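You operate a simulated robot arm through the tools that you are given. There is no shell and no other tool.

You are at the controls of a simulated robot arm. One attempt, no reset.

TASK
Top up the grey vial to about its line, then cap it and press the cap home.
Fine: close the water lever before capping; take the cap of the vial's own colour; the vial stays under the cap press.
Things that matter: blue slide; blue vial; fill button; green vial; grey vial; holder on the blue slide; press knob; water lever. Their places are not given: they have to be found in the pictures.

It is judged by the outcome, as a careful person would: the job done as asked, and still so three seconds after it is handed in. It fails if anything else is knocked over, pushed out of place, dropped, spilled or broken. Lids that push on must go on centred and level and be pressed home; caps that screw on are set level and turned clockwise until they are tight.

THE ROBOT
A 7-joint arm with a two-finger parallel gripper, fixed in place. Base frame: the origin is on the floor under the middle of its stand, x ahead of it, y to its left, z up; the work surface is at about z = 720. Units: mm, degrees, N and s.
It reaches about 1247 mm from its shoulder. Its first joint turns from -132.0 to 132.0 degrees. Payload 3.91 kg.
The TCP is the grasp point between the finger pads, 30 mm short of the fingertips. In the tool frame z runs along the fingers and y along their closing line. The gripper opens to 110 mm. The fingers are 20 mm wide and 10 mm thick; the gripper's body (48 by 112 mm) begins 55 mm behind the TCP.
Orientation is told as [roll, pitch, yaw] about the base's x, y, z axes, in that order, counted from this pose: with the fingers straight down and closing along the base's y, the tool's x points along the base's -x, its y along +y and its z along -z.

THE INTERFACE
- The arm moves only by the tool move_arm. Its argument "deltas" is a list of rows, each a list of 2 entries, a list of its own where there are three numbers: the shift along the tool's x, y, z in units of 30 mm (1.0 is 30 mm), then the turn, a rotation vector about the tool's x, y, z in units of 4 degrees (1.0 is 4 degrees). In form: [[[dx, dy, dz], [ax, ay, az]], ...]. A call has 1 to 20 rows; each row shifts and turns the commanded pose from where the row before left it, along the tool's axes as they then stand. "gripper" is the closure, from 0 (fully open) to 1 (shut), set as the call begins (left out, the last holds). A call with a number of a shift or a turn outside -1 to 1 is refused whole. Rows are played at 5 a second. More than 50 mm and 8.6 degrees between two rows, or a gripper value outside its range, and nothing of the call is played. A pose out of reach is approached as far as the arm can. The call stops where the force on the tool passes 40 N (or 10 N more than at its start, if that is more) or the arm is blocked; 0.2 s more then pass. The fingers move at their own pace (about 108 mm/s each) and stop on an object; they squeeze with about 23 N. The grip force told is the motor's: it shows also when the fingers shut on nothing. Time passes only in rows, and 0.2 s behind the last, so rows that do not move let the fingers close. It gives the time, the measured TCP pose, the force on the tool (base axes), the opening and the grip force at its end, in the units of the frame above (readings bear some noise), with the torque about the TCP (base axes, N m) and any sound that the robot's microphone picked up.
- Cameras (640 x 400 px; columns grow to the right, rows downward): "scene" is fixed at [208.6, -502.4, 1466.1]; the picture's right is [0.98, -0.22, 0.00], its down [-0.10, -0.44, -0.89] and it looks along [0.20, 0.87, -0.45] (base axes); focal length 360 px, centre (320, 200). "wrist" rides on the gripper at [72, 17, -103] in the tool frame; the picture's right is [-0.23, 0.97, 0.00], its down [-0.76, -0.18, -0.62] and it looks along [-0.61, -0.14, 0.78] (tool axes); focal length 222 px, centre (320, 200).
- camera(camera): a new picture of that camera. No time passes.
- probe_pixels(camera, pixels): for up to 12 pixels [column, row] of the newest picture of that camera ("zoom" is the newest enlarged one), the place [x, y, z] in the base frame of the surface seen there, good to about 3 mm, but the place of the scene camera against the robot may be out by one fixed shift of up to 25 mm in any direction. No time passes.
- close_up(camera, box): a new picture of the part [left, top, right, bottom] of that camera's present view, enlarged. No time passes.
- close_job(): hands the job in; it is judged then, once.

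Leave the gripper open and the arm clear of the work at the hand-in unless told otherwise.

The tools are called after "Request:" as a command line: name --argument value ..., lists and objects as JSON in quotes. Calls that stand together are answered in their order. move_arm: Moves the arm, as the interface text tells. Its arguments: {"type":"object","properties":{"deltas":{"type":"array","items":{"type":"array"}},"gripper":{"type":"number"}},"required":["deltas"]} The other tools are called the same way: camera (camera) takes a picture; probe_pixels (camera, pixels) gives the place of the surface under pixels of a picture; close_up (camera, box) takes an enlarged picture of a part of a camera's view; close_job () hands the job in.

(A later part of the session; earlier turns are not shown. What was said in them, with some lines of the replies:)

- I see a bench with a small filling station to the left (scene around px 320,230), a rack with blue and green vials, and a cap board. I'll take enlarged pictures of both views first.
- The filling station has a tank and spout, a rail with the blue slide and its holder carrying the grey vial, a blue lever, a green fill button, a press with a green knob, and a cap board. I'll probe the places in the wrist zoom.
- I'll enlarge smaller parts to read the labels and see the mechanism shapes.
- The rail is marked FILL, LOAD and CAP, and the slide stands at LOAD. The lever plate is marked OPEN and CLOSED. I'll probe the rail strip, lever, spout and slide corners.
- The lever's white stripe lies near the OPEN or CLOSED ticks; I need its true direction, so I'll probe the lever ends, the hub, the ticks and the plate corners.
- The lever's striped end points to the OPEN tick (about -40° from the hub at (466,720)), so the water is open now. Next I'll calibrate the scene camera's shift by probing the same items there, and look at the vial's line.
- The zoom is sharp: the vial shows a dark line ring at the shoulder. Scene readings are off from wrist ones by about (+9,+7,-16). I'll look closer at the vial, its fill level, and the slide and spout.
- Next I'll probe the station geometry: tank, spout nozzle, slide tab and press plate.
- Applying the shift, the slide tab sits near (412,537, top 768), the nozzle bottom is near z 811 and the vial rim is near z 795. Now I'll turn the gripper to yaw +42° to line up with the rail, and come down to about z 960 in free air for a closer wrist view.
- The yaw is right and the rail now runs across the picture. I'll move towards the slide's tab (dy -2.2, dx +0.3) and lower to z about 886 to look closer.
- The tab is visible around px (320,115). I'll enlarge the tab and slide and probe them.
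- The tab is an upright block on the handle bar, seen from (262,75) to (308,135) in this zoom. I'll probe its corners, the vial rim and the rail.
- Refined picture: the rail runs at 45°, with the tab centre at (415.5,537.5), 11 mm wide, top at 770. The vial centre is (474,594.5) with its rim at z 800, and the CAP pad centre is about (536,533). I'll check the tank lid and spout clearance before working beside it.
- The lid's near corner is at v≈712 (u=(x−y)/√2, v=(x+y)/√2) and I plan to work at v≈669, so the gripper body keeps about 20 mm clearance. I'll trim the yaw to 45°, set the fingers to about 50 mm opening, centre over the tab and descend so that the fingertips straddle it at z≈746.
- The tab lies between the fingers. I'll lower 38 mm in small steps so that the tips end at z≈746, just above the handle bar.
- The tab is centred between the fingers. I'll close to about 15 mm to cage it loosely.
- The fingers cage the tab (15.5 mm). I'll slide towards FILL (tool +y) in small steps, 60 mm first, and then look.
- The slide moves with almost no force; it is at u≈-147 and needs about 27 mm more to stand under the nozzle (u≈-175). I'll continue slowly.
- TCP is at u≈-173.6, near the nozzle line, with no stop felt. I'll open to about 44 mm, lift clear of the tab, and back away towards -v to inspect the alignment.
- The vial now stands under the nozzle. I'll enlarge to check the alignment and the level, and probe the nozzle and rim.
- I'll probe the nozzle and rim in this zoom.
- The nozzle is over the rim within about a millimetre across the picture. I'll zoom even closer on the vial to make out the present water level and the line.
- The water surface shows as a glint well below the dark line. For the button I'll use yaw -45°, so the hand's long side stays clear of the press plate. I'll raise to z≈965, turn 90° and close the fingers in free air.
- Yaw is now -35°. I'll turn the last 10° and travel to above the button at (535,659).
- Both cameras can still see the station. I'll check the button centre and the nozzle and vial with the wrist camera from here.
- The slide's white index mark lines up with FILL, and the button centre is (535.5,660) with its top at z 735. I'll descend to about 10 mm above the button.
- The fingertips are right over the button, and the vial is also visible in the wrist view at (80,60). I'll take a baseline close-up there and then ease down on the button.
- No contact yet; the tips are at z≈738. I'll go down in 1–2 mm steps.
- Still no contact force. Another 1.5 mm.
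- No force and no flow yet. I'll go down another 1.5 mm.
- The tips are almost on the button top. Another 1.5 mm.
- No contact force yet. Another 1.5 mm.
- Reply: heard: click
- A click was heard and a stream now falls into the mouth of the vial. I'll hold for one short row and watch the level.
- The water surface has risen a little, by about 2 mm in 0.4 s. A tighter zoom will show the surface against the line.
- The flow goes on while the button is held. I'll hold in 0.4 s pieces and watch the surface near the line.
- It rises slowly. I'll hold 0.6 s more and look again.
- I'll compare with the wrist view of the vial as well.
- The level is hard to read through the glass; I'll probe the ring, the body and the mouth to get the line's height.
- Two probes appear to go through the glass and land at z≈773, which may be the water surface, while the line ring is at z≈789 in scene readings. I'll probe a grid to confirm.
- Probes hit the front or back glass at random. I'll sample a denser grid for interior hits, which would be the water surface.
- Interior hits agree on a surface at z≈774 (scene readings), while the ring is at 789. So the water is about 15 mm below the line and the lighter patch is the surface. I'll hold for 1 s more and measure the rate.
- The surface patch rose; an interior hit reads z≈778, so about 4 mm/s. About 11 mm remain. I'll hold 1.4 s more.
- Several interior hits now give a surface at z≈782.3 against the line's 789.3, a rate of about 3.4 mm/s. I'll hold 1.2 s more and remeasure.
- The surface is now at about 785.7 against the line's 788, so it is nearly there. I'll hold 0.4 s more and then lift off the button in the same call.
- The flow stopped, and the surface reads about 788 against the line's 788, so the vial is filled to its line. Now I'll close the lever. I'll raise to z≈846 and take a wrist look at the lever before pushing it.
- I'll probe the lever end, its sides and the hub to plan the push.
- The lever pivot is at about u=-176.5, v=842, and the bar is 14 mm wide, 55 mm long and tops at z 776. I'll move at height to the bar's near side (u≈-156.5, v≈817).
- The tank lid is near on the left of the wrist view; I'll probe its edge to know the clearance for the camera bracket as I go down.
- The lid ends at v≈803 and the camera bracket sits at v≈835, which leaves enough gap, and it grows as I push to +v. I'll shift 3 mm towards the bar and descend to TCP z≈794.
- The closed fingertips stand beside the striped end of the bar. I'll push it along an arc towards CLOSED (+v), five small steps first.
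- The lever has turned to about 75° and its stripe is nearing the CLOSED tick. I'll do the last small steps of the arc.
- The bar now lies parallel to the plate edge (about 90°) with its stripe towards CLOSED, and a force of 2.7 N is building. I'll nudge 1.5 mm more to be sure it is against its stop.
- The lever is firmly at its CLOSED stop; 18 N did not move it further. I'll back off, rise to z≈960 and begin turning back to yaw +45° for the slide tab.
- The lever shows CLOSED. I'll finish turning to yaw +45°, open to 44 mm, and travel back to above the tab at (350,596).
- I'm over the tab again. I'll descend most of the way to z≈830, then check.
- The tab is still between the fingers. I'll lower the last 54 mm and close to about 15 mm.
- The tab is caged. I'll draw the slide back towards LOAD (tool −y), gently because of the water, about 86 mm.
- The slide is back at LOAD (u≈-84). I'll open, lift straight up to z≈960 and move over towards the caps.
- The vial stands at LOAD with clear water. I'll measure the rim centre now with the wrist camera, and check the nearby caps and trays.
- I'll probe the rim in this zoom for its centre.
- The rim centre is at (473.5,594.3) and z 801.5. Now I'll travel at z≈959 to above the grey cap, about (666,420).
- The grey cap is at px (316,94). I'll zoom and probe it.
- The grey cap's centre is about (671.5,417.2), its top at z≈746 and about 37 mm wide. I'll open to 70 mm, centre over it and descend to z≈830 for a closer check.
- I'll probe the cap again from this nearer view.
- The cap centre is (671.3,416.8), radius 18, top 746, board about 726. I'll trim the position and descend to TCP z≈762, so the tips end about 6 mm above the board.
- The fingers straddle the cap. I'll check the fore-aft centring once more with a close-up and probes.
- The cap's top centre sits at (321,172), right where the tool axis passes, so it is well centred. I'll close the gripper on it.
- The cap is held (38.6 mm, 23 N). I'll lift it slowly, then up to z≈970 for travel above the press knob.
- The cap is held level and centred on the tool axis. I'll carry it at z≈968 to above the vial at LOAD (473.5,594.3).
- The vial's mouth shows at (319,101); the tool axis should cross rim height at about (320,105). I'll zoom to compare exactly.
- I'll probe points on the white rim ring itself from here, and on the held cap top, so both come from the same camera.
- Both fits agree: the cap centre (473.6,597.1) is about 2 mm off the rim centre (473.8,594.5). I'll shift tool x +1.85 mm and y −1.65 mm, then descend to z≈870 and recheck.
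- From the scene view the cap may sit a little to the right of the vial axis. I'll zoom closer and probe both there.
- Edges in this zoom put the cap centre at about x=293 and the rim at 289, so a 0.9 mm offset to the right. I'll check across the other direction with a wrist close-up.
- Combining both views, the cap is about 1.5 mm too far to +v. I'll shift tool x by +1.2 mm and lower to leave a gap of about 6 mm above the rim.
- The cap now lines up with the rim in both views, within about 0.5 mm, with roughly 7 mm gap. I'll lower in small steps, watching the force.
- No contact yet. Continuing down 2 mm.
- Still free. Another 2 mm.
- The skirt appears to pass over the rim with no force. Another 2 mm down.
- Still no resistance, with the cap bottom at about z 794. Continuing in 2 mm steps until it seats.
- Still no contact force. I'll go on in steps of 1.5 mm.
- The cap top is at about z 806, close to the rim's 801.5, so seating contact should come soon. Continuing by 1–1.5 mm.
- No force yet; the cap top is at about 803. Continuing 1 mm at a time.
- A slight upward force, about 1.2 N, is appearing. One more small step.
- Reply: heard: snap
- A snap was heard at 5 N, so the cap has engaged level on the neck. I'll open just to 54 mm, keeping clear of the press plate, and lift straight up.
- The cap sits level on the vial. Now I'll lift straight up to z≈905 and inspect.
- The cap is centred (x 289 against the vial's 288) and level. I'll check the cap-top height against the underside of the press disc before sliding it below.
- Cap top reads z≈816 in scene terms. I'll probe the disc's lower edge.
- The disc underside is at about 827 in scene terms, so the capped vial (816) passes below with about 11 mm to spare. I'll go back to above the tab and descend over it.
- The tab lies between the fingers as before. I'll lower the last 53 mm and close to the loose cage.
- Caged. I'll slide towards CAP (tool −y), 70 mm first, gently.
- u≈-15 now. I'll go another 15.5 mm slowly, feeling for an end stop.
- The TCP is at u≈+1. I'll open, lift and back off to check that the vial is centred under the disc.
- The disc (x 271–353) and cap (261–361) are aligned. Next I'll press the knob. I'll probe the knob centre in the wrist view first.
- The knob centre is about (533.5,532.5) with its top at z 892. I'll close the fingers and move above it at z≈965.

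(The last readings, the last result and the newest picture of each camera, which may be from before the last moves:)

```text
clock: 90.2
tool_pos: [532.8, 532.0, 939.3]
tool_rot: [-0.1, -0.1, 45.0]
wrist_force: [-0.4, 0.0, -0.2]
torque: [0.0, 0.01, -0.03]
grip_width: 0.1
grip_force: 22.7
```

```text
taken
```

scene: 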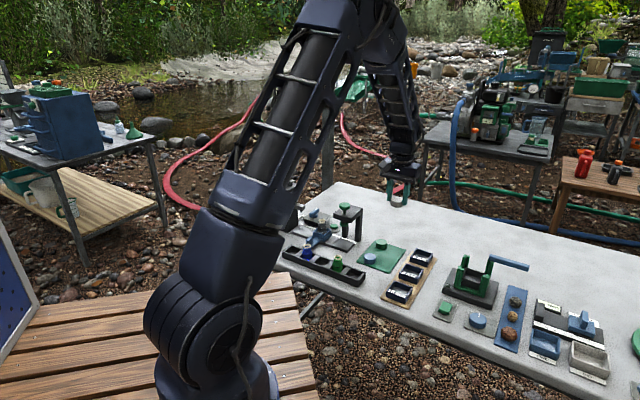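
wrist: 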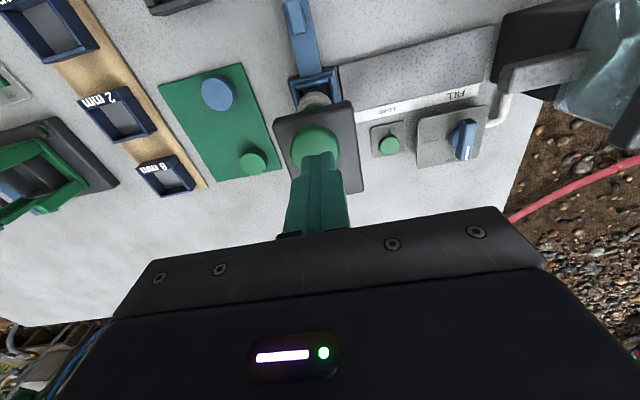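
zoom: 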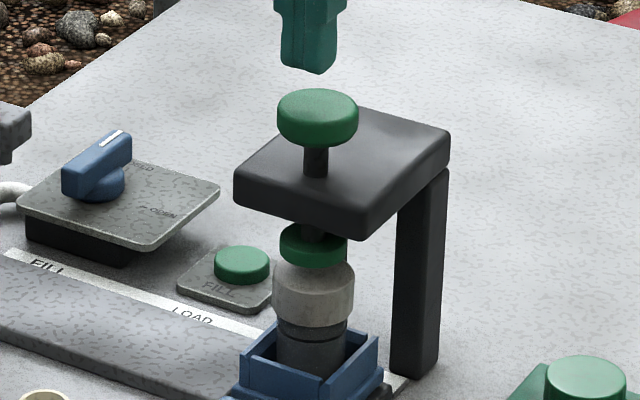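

The knob shows about 4 mm to the +u side of the fingertips in both views. I'll shift tool y by −3.6 mm and lower to about 5 mm above the knob.

Request:
move_arm --deltas '[[[0, -0.12, 0], [0, 0, 0]], [[0, 0, 0.3], [0, 0, 0]], [[0, 0, 0.1], [0, 0, 0]], [[0, 0, 0], [0, 0, 0]]]'

Request:
close_up --camera "scene" --box '[325, 195, 365, 225]'

Request:
close_up --camera "wrist" --box '[260, 100, 380, 220]'

```text
clock: 91.2
tool_pos: [535.5, 530.5, 926.9]
tool_rot: [0.0, 0.0, 44.9]
wrist_force: [-0.5, -0.6, 0.2]
torque: [0.01, -0.01, 0.0]
grip_width: 0.1
grip_force: 22.9
```

```text
13.33 times, centred on (345, 210) of scene
```

zoom: 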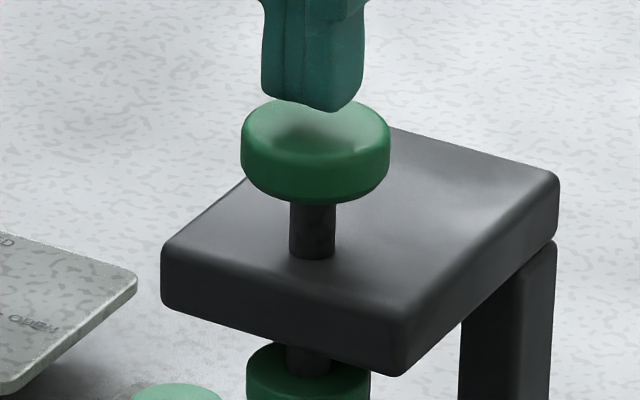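

```text
3.33 times, centred on (320, 160) of wrist
```

zoom: 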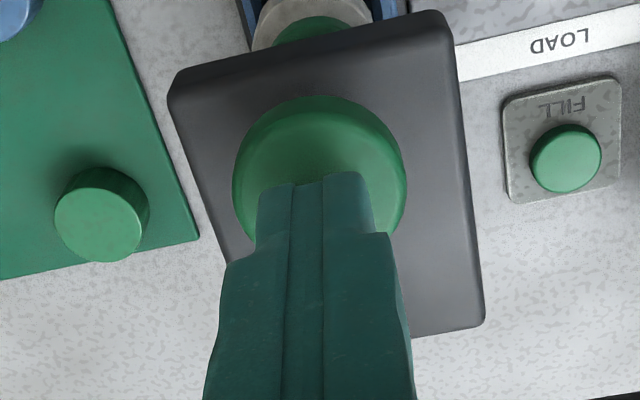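

The fingers are centred over the knob. I'll press down in small steps and read the force.

Request:
move_arm --deltas '[[[0, 0, 0.07], [0, 0, 0]], [[0, 0, 0.07], [0, 0, 0]], [[0, 0, 0.07], [0, 0, 0]]]'

Request:
close_up --camera "scene" --box '[325, 200, 365, 240]'

```text
clock: 92.0
tool_pos: [535.9, 530.5, 920.8]
tool_rot: [0.0, -0.1, 45.0]
wrist_force: [0.3, -0.5, 0.1]
torque: [0.0, 0.0, 0.0]
grip_width: 0.2
grip_force: 22.9
```

```text
10.00 times, centred on (345, 220) of scene
```

zoom: 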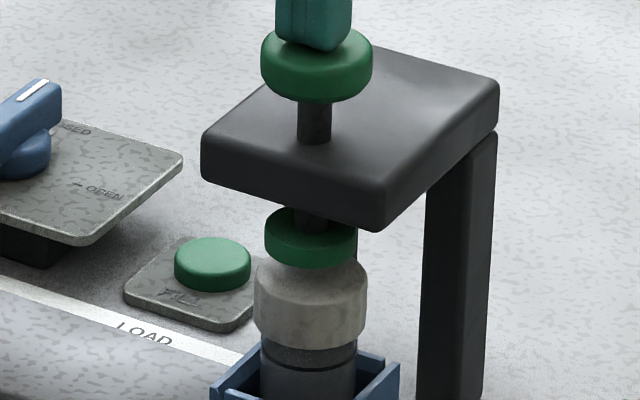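

No force yet. Pressing on by 6 mm in small steps.

Request:
move_arm --deltas '[[[0, 0, 0.07], [0, 0, 0]], [[0, 0, 0.07], [0, 0, 0]], [[0, 0, 0.07], [0, 0, 0]]]'

Request:
close_up --camera "scene" --box '[325, 200, 365, 240]'

```text
clock: 92.8
tool_pos: [535.3, 530.4, 914.3]
tool_rot: [0.0, -0.2, 45.0]
wrist_force: [1.0, 0.1, 0.9]
torque: [0.02, -0.03, 0.0]
grip_width: 0.0
grip_force: 23.1
```

```text
10.00 times, centred on (345, 220) of scene
```

zoom: 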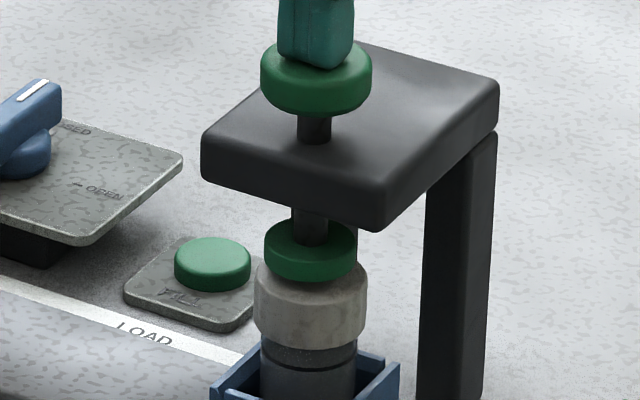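

The knob is going down against a light spring, and the disc has about 8 mm left to the cap. Continuing.

Request:
move_arm --deltas '[[[0, 0, 0.07], [0, 0, 0]], [[0, 0, 0.07], [0, 0, 0]], [[0, 0, 0.07], [0, 0, 0]]]'

Request:
close_up --camera "scene" --box '[325, 200, 365, 240]'

```text
clock: 93.6
tool_pos: [535.3, 528.2, 908.0]
tool_rot: [0.0, -0.1, 44.9]
wrist_force: [2.2, -0.7, 7.2]
torque: [-0.04, -0.04, 0.0]
grip_width: 0.0
grip_force: 23.0
heard: click
```

```text
10.00 times, centred on (345, 220) of scene
```

zoom: 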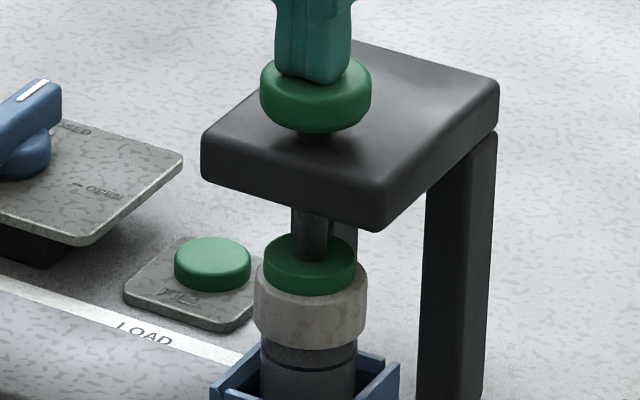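

A click was heard with 7 N. I'll keep pressing to be sure the cap is fully home, watching the force rise.

Request:
move_arm --deltas '[[[0, 0, 0.04], [0, 0, 0]], [[0, 0, 0.04], [0, 0, 0]]]'

Request:
close_up --camera "scene" --box '[325, 200, 365, 240]'

```text
clock: 94.2
tool_pos: [535.6, 530.5, 908.2]
tool_rot: [0.0, -0.2, 45.0]
wrist_force: [-1.8, -5.8, 37.4]
torque: [-0.28, 0.12, -0.2]
grip_width: 0.2
grip_force: 23.0
```

```text
10.00 times, centred on (345, 220) of scene
```

zoom: 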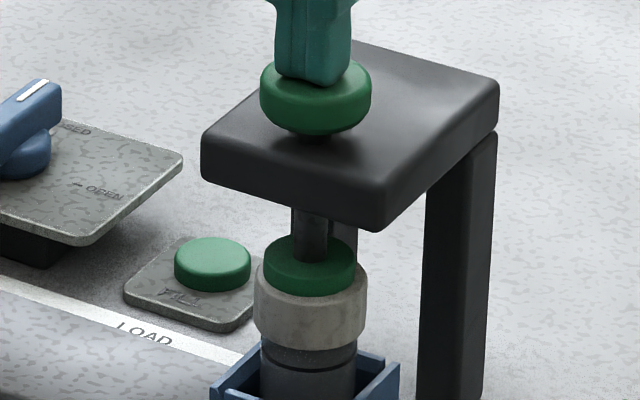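

The force has risen to 37 N with no further movement: the cap is firmly home. I'll release slowly and rise clear.

Request:
move_arm --deltas '[[[0, 0, -0.1], [0, 0, 0]], [[0, 0, -0.15], [0, 0, 0]], [[0, 0, -0.2], [0, 0, 0]], [[0, 0, -0.4], [0, 0, 0]], [[0, 0, -0.8], [0, 0, 0]], [[0, 0, -0.9], [0, 0, 0]], [[0, 0, 0], [0, 0, 0]]]'

Request:
close_up --camera "scene" --box '[325, 205, 365, 245]'

Request:
camera --camera "wrist"

```text
clock: 95.8
tool_pos: [534.7, 529.7, 983.5]
tool_rot: [0.0, 0.1, 45.0]
wrist_force: [0.1, -0.3, 0.0]
torque: [-0.01, 0.03, -0.02]
grip_width: 0.0
grip_force: 23.1
```

```text
10.00 times, centred on (345, 225) of scene
```

zoom: 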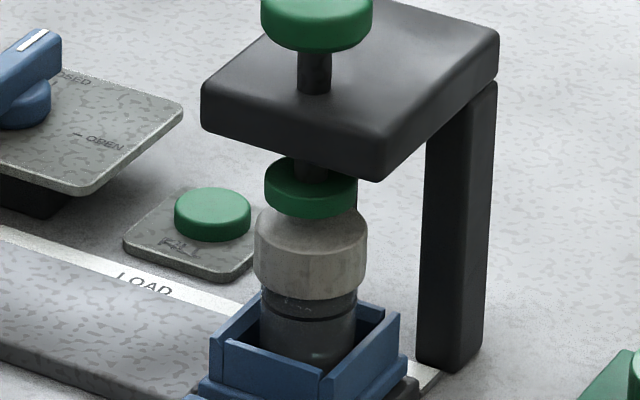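

```text
taken
```

wrist: 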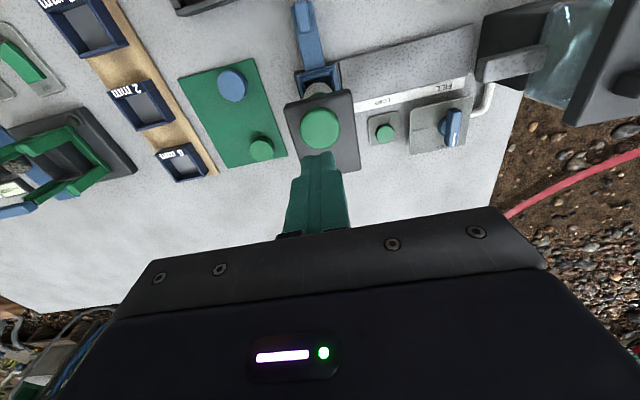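

The knob sprang back. I'll inspect the cap's seating and level closely.

Request:
close_up --camera "scene" --box '[330, 216, 354, 240]'

Request:
probe_pixels --camera "zoom" --pixels '[[265, 215], [300, 240], [370, 235], [270, 240], [340, 245], [310, 290], [310, 305], [310, 330], [255, 200], [385, 200], [325, 235], [240, 250]]'

```text
16.00 times, centred on (342, 228) of scene
```

zoom: 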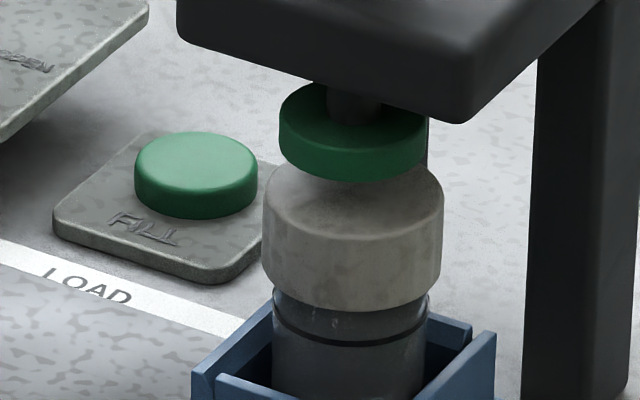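

```text
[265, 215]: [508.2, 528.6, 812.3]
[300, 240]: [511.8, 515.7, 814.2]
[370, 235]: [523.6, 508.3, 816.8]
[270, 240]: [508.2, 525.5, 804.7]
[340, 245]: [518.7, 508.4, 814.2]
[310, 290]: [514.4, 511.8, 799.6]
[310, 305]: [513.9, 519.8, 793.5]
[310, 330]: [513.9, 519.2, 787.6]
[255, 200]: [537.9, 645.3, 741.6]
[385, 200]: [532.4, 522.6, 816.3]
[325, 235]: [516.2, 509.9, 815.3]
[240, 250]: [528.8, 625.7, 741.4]
```

The cap is level, centred, and snug down to the shoulder, and the slide is centred below the disc. I'll rise well clear and open the gripper, then do a last check of everything.

Request:
move_arm --deltas '[[[0, 0, -0.9], [0, 0, 0]], [[0, 0, -0.9], [0, 0, 0]], [[0, 0, -0.9], [0, 0, 0]], [[0, 0, -0.9], [0, 0, 0]], [[0.9, 0, -0.5], [0, 0, 0]], [[0.9, 0, 0], [0, 0, 0]], [[0.9, 0, 0], [0, 0, 0]], [[0.9, 0, 0], [0, 0, 0]], [[0, 0, 0], [0, 0, 0]]]' --gripper 0

Request:
camera --camera "scene"

Request:
close_up --camera "scene" --box '[265, 175, 425, 290]'

Request:
camera --camera "wrist"

```text
clock: 97.8
tool_pos: [459.1, 451.4, 1105.9]
tool_rot: [0.0, 0.0, 44.8]
wrist_force: [0.7, -0.1, -0.2]
torque: [-0.04, 0.03, -0.01]
grip_width: 110.1
grip_force: 0.1
```

```text
taken
```

scene: 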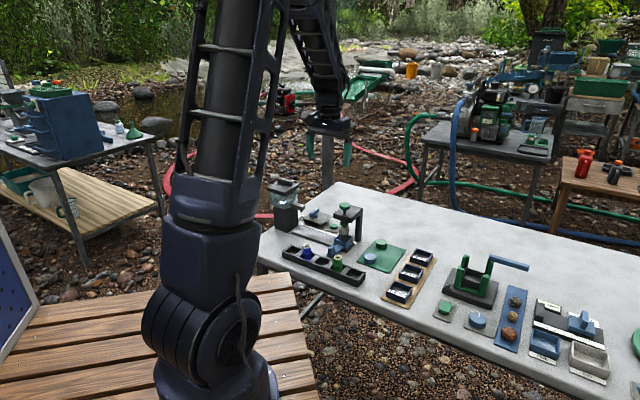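

```text
3.48 times, centred on (345, 232) of scene
```

zoom: 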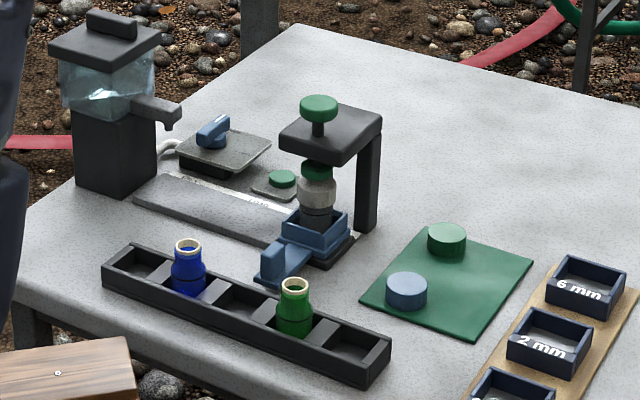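

```text
taken
```

wrist: 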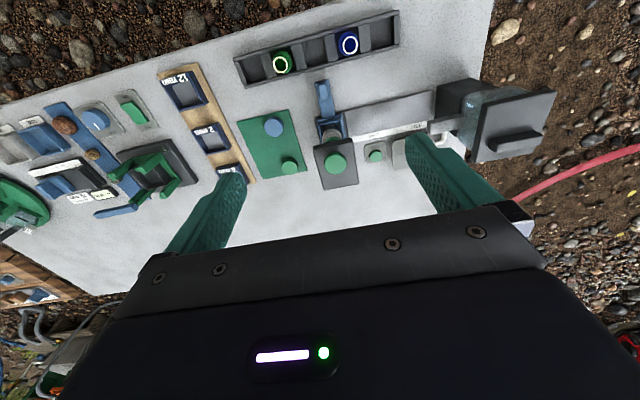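

Everything stands as it should: the vial is filled to its line and capped in grey, and sits on the slide under the press. The lever is closed and the blue and green vials and caps are untouched. The arm is clear with the gripper open. I'm handing in the job.

Request:
close_job

```text
The job is handed in.
```

The grey vial is filled to its line, closed with the grey cap, and sitting under the cap press. I've handed the job in, but the judging result hasn't come back.

- **Fill:** The water surface measured within about 1 mm of the line after I let go of the fill button.
- **Water lever:** I pushed it to CLOSED before capping. It sat against its stop and held at 18 N.
- **Cap:** The cap went on centred and level with a snap. Pressing the knob gave a click, and the force then rose to 37 N with no more movement, so the cap is home.
- **Everything else:** The blue and green vials and the other two caps are where they were, and I saw no water spilled. The gripper is open and the arm is clear of the bench.
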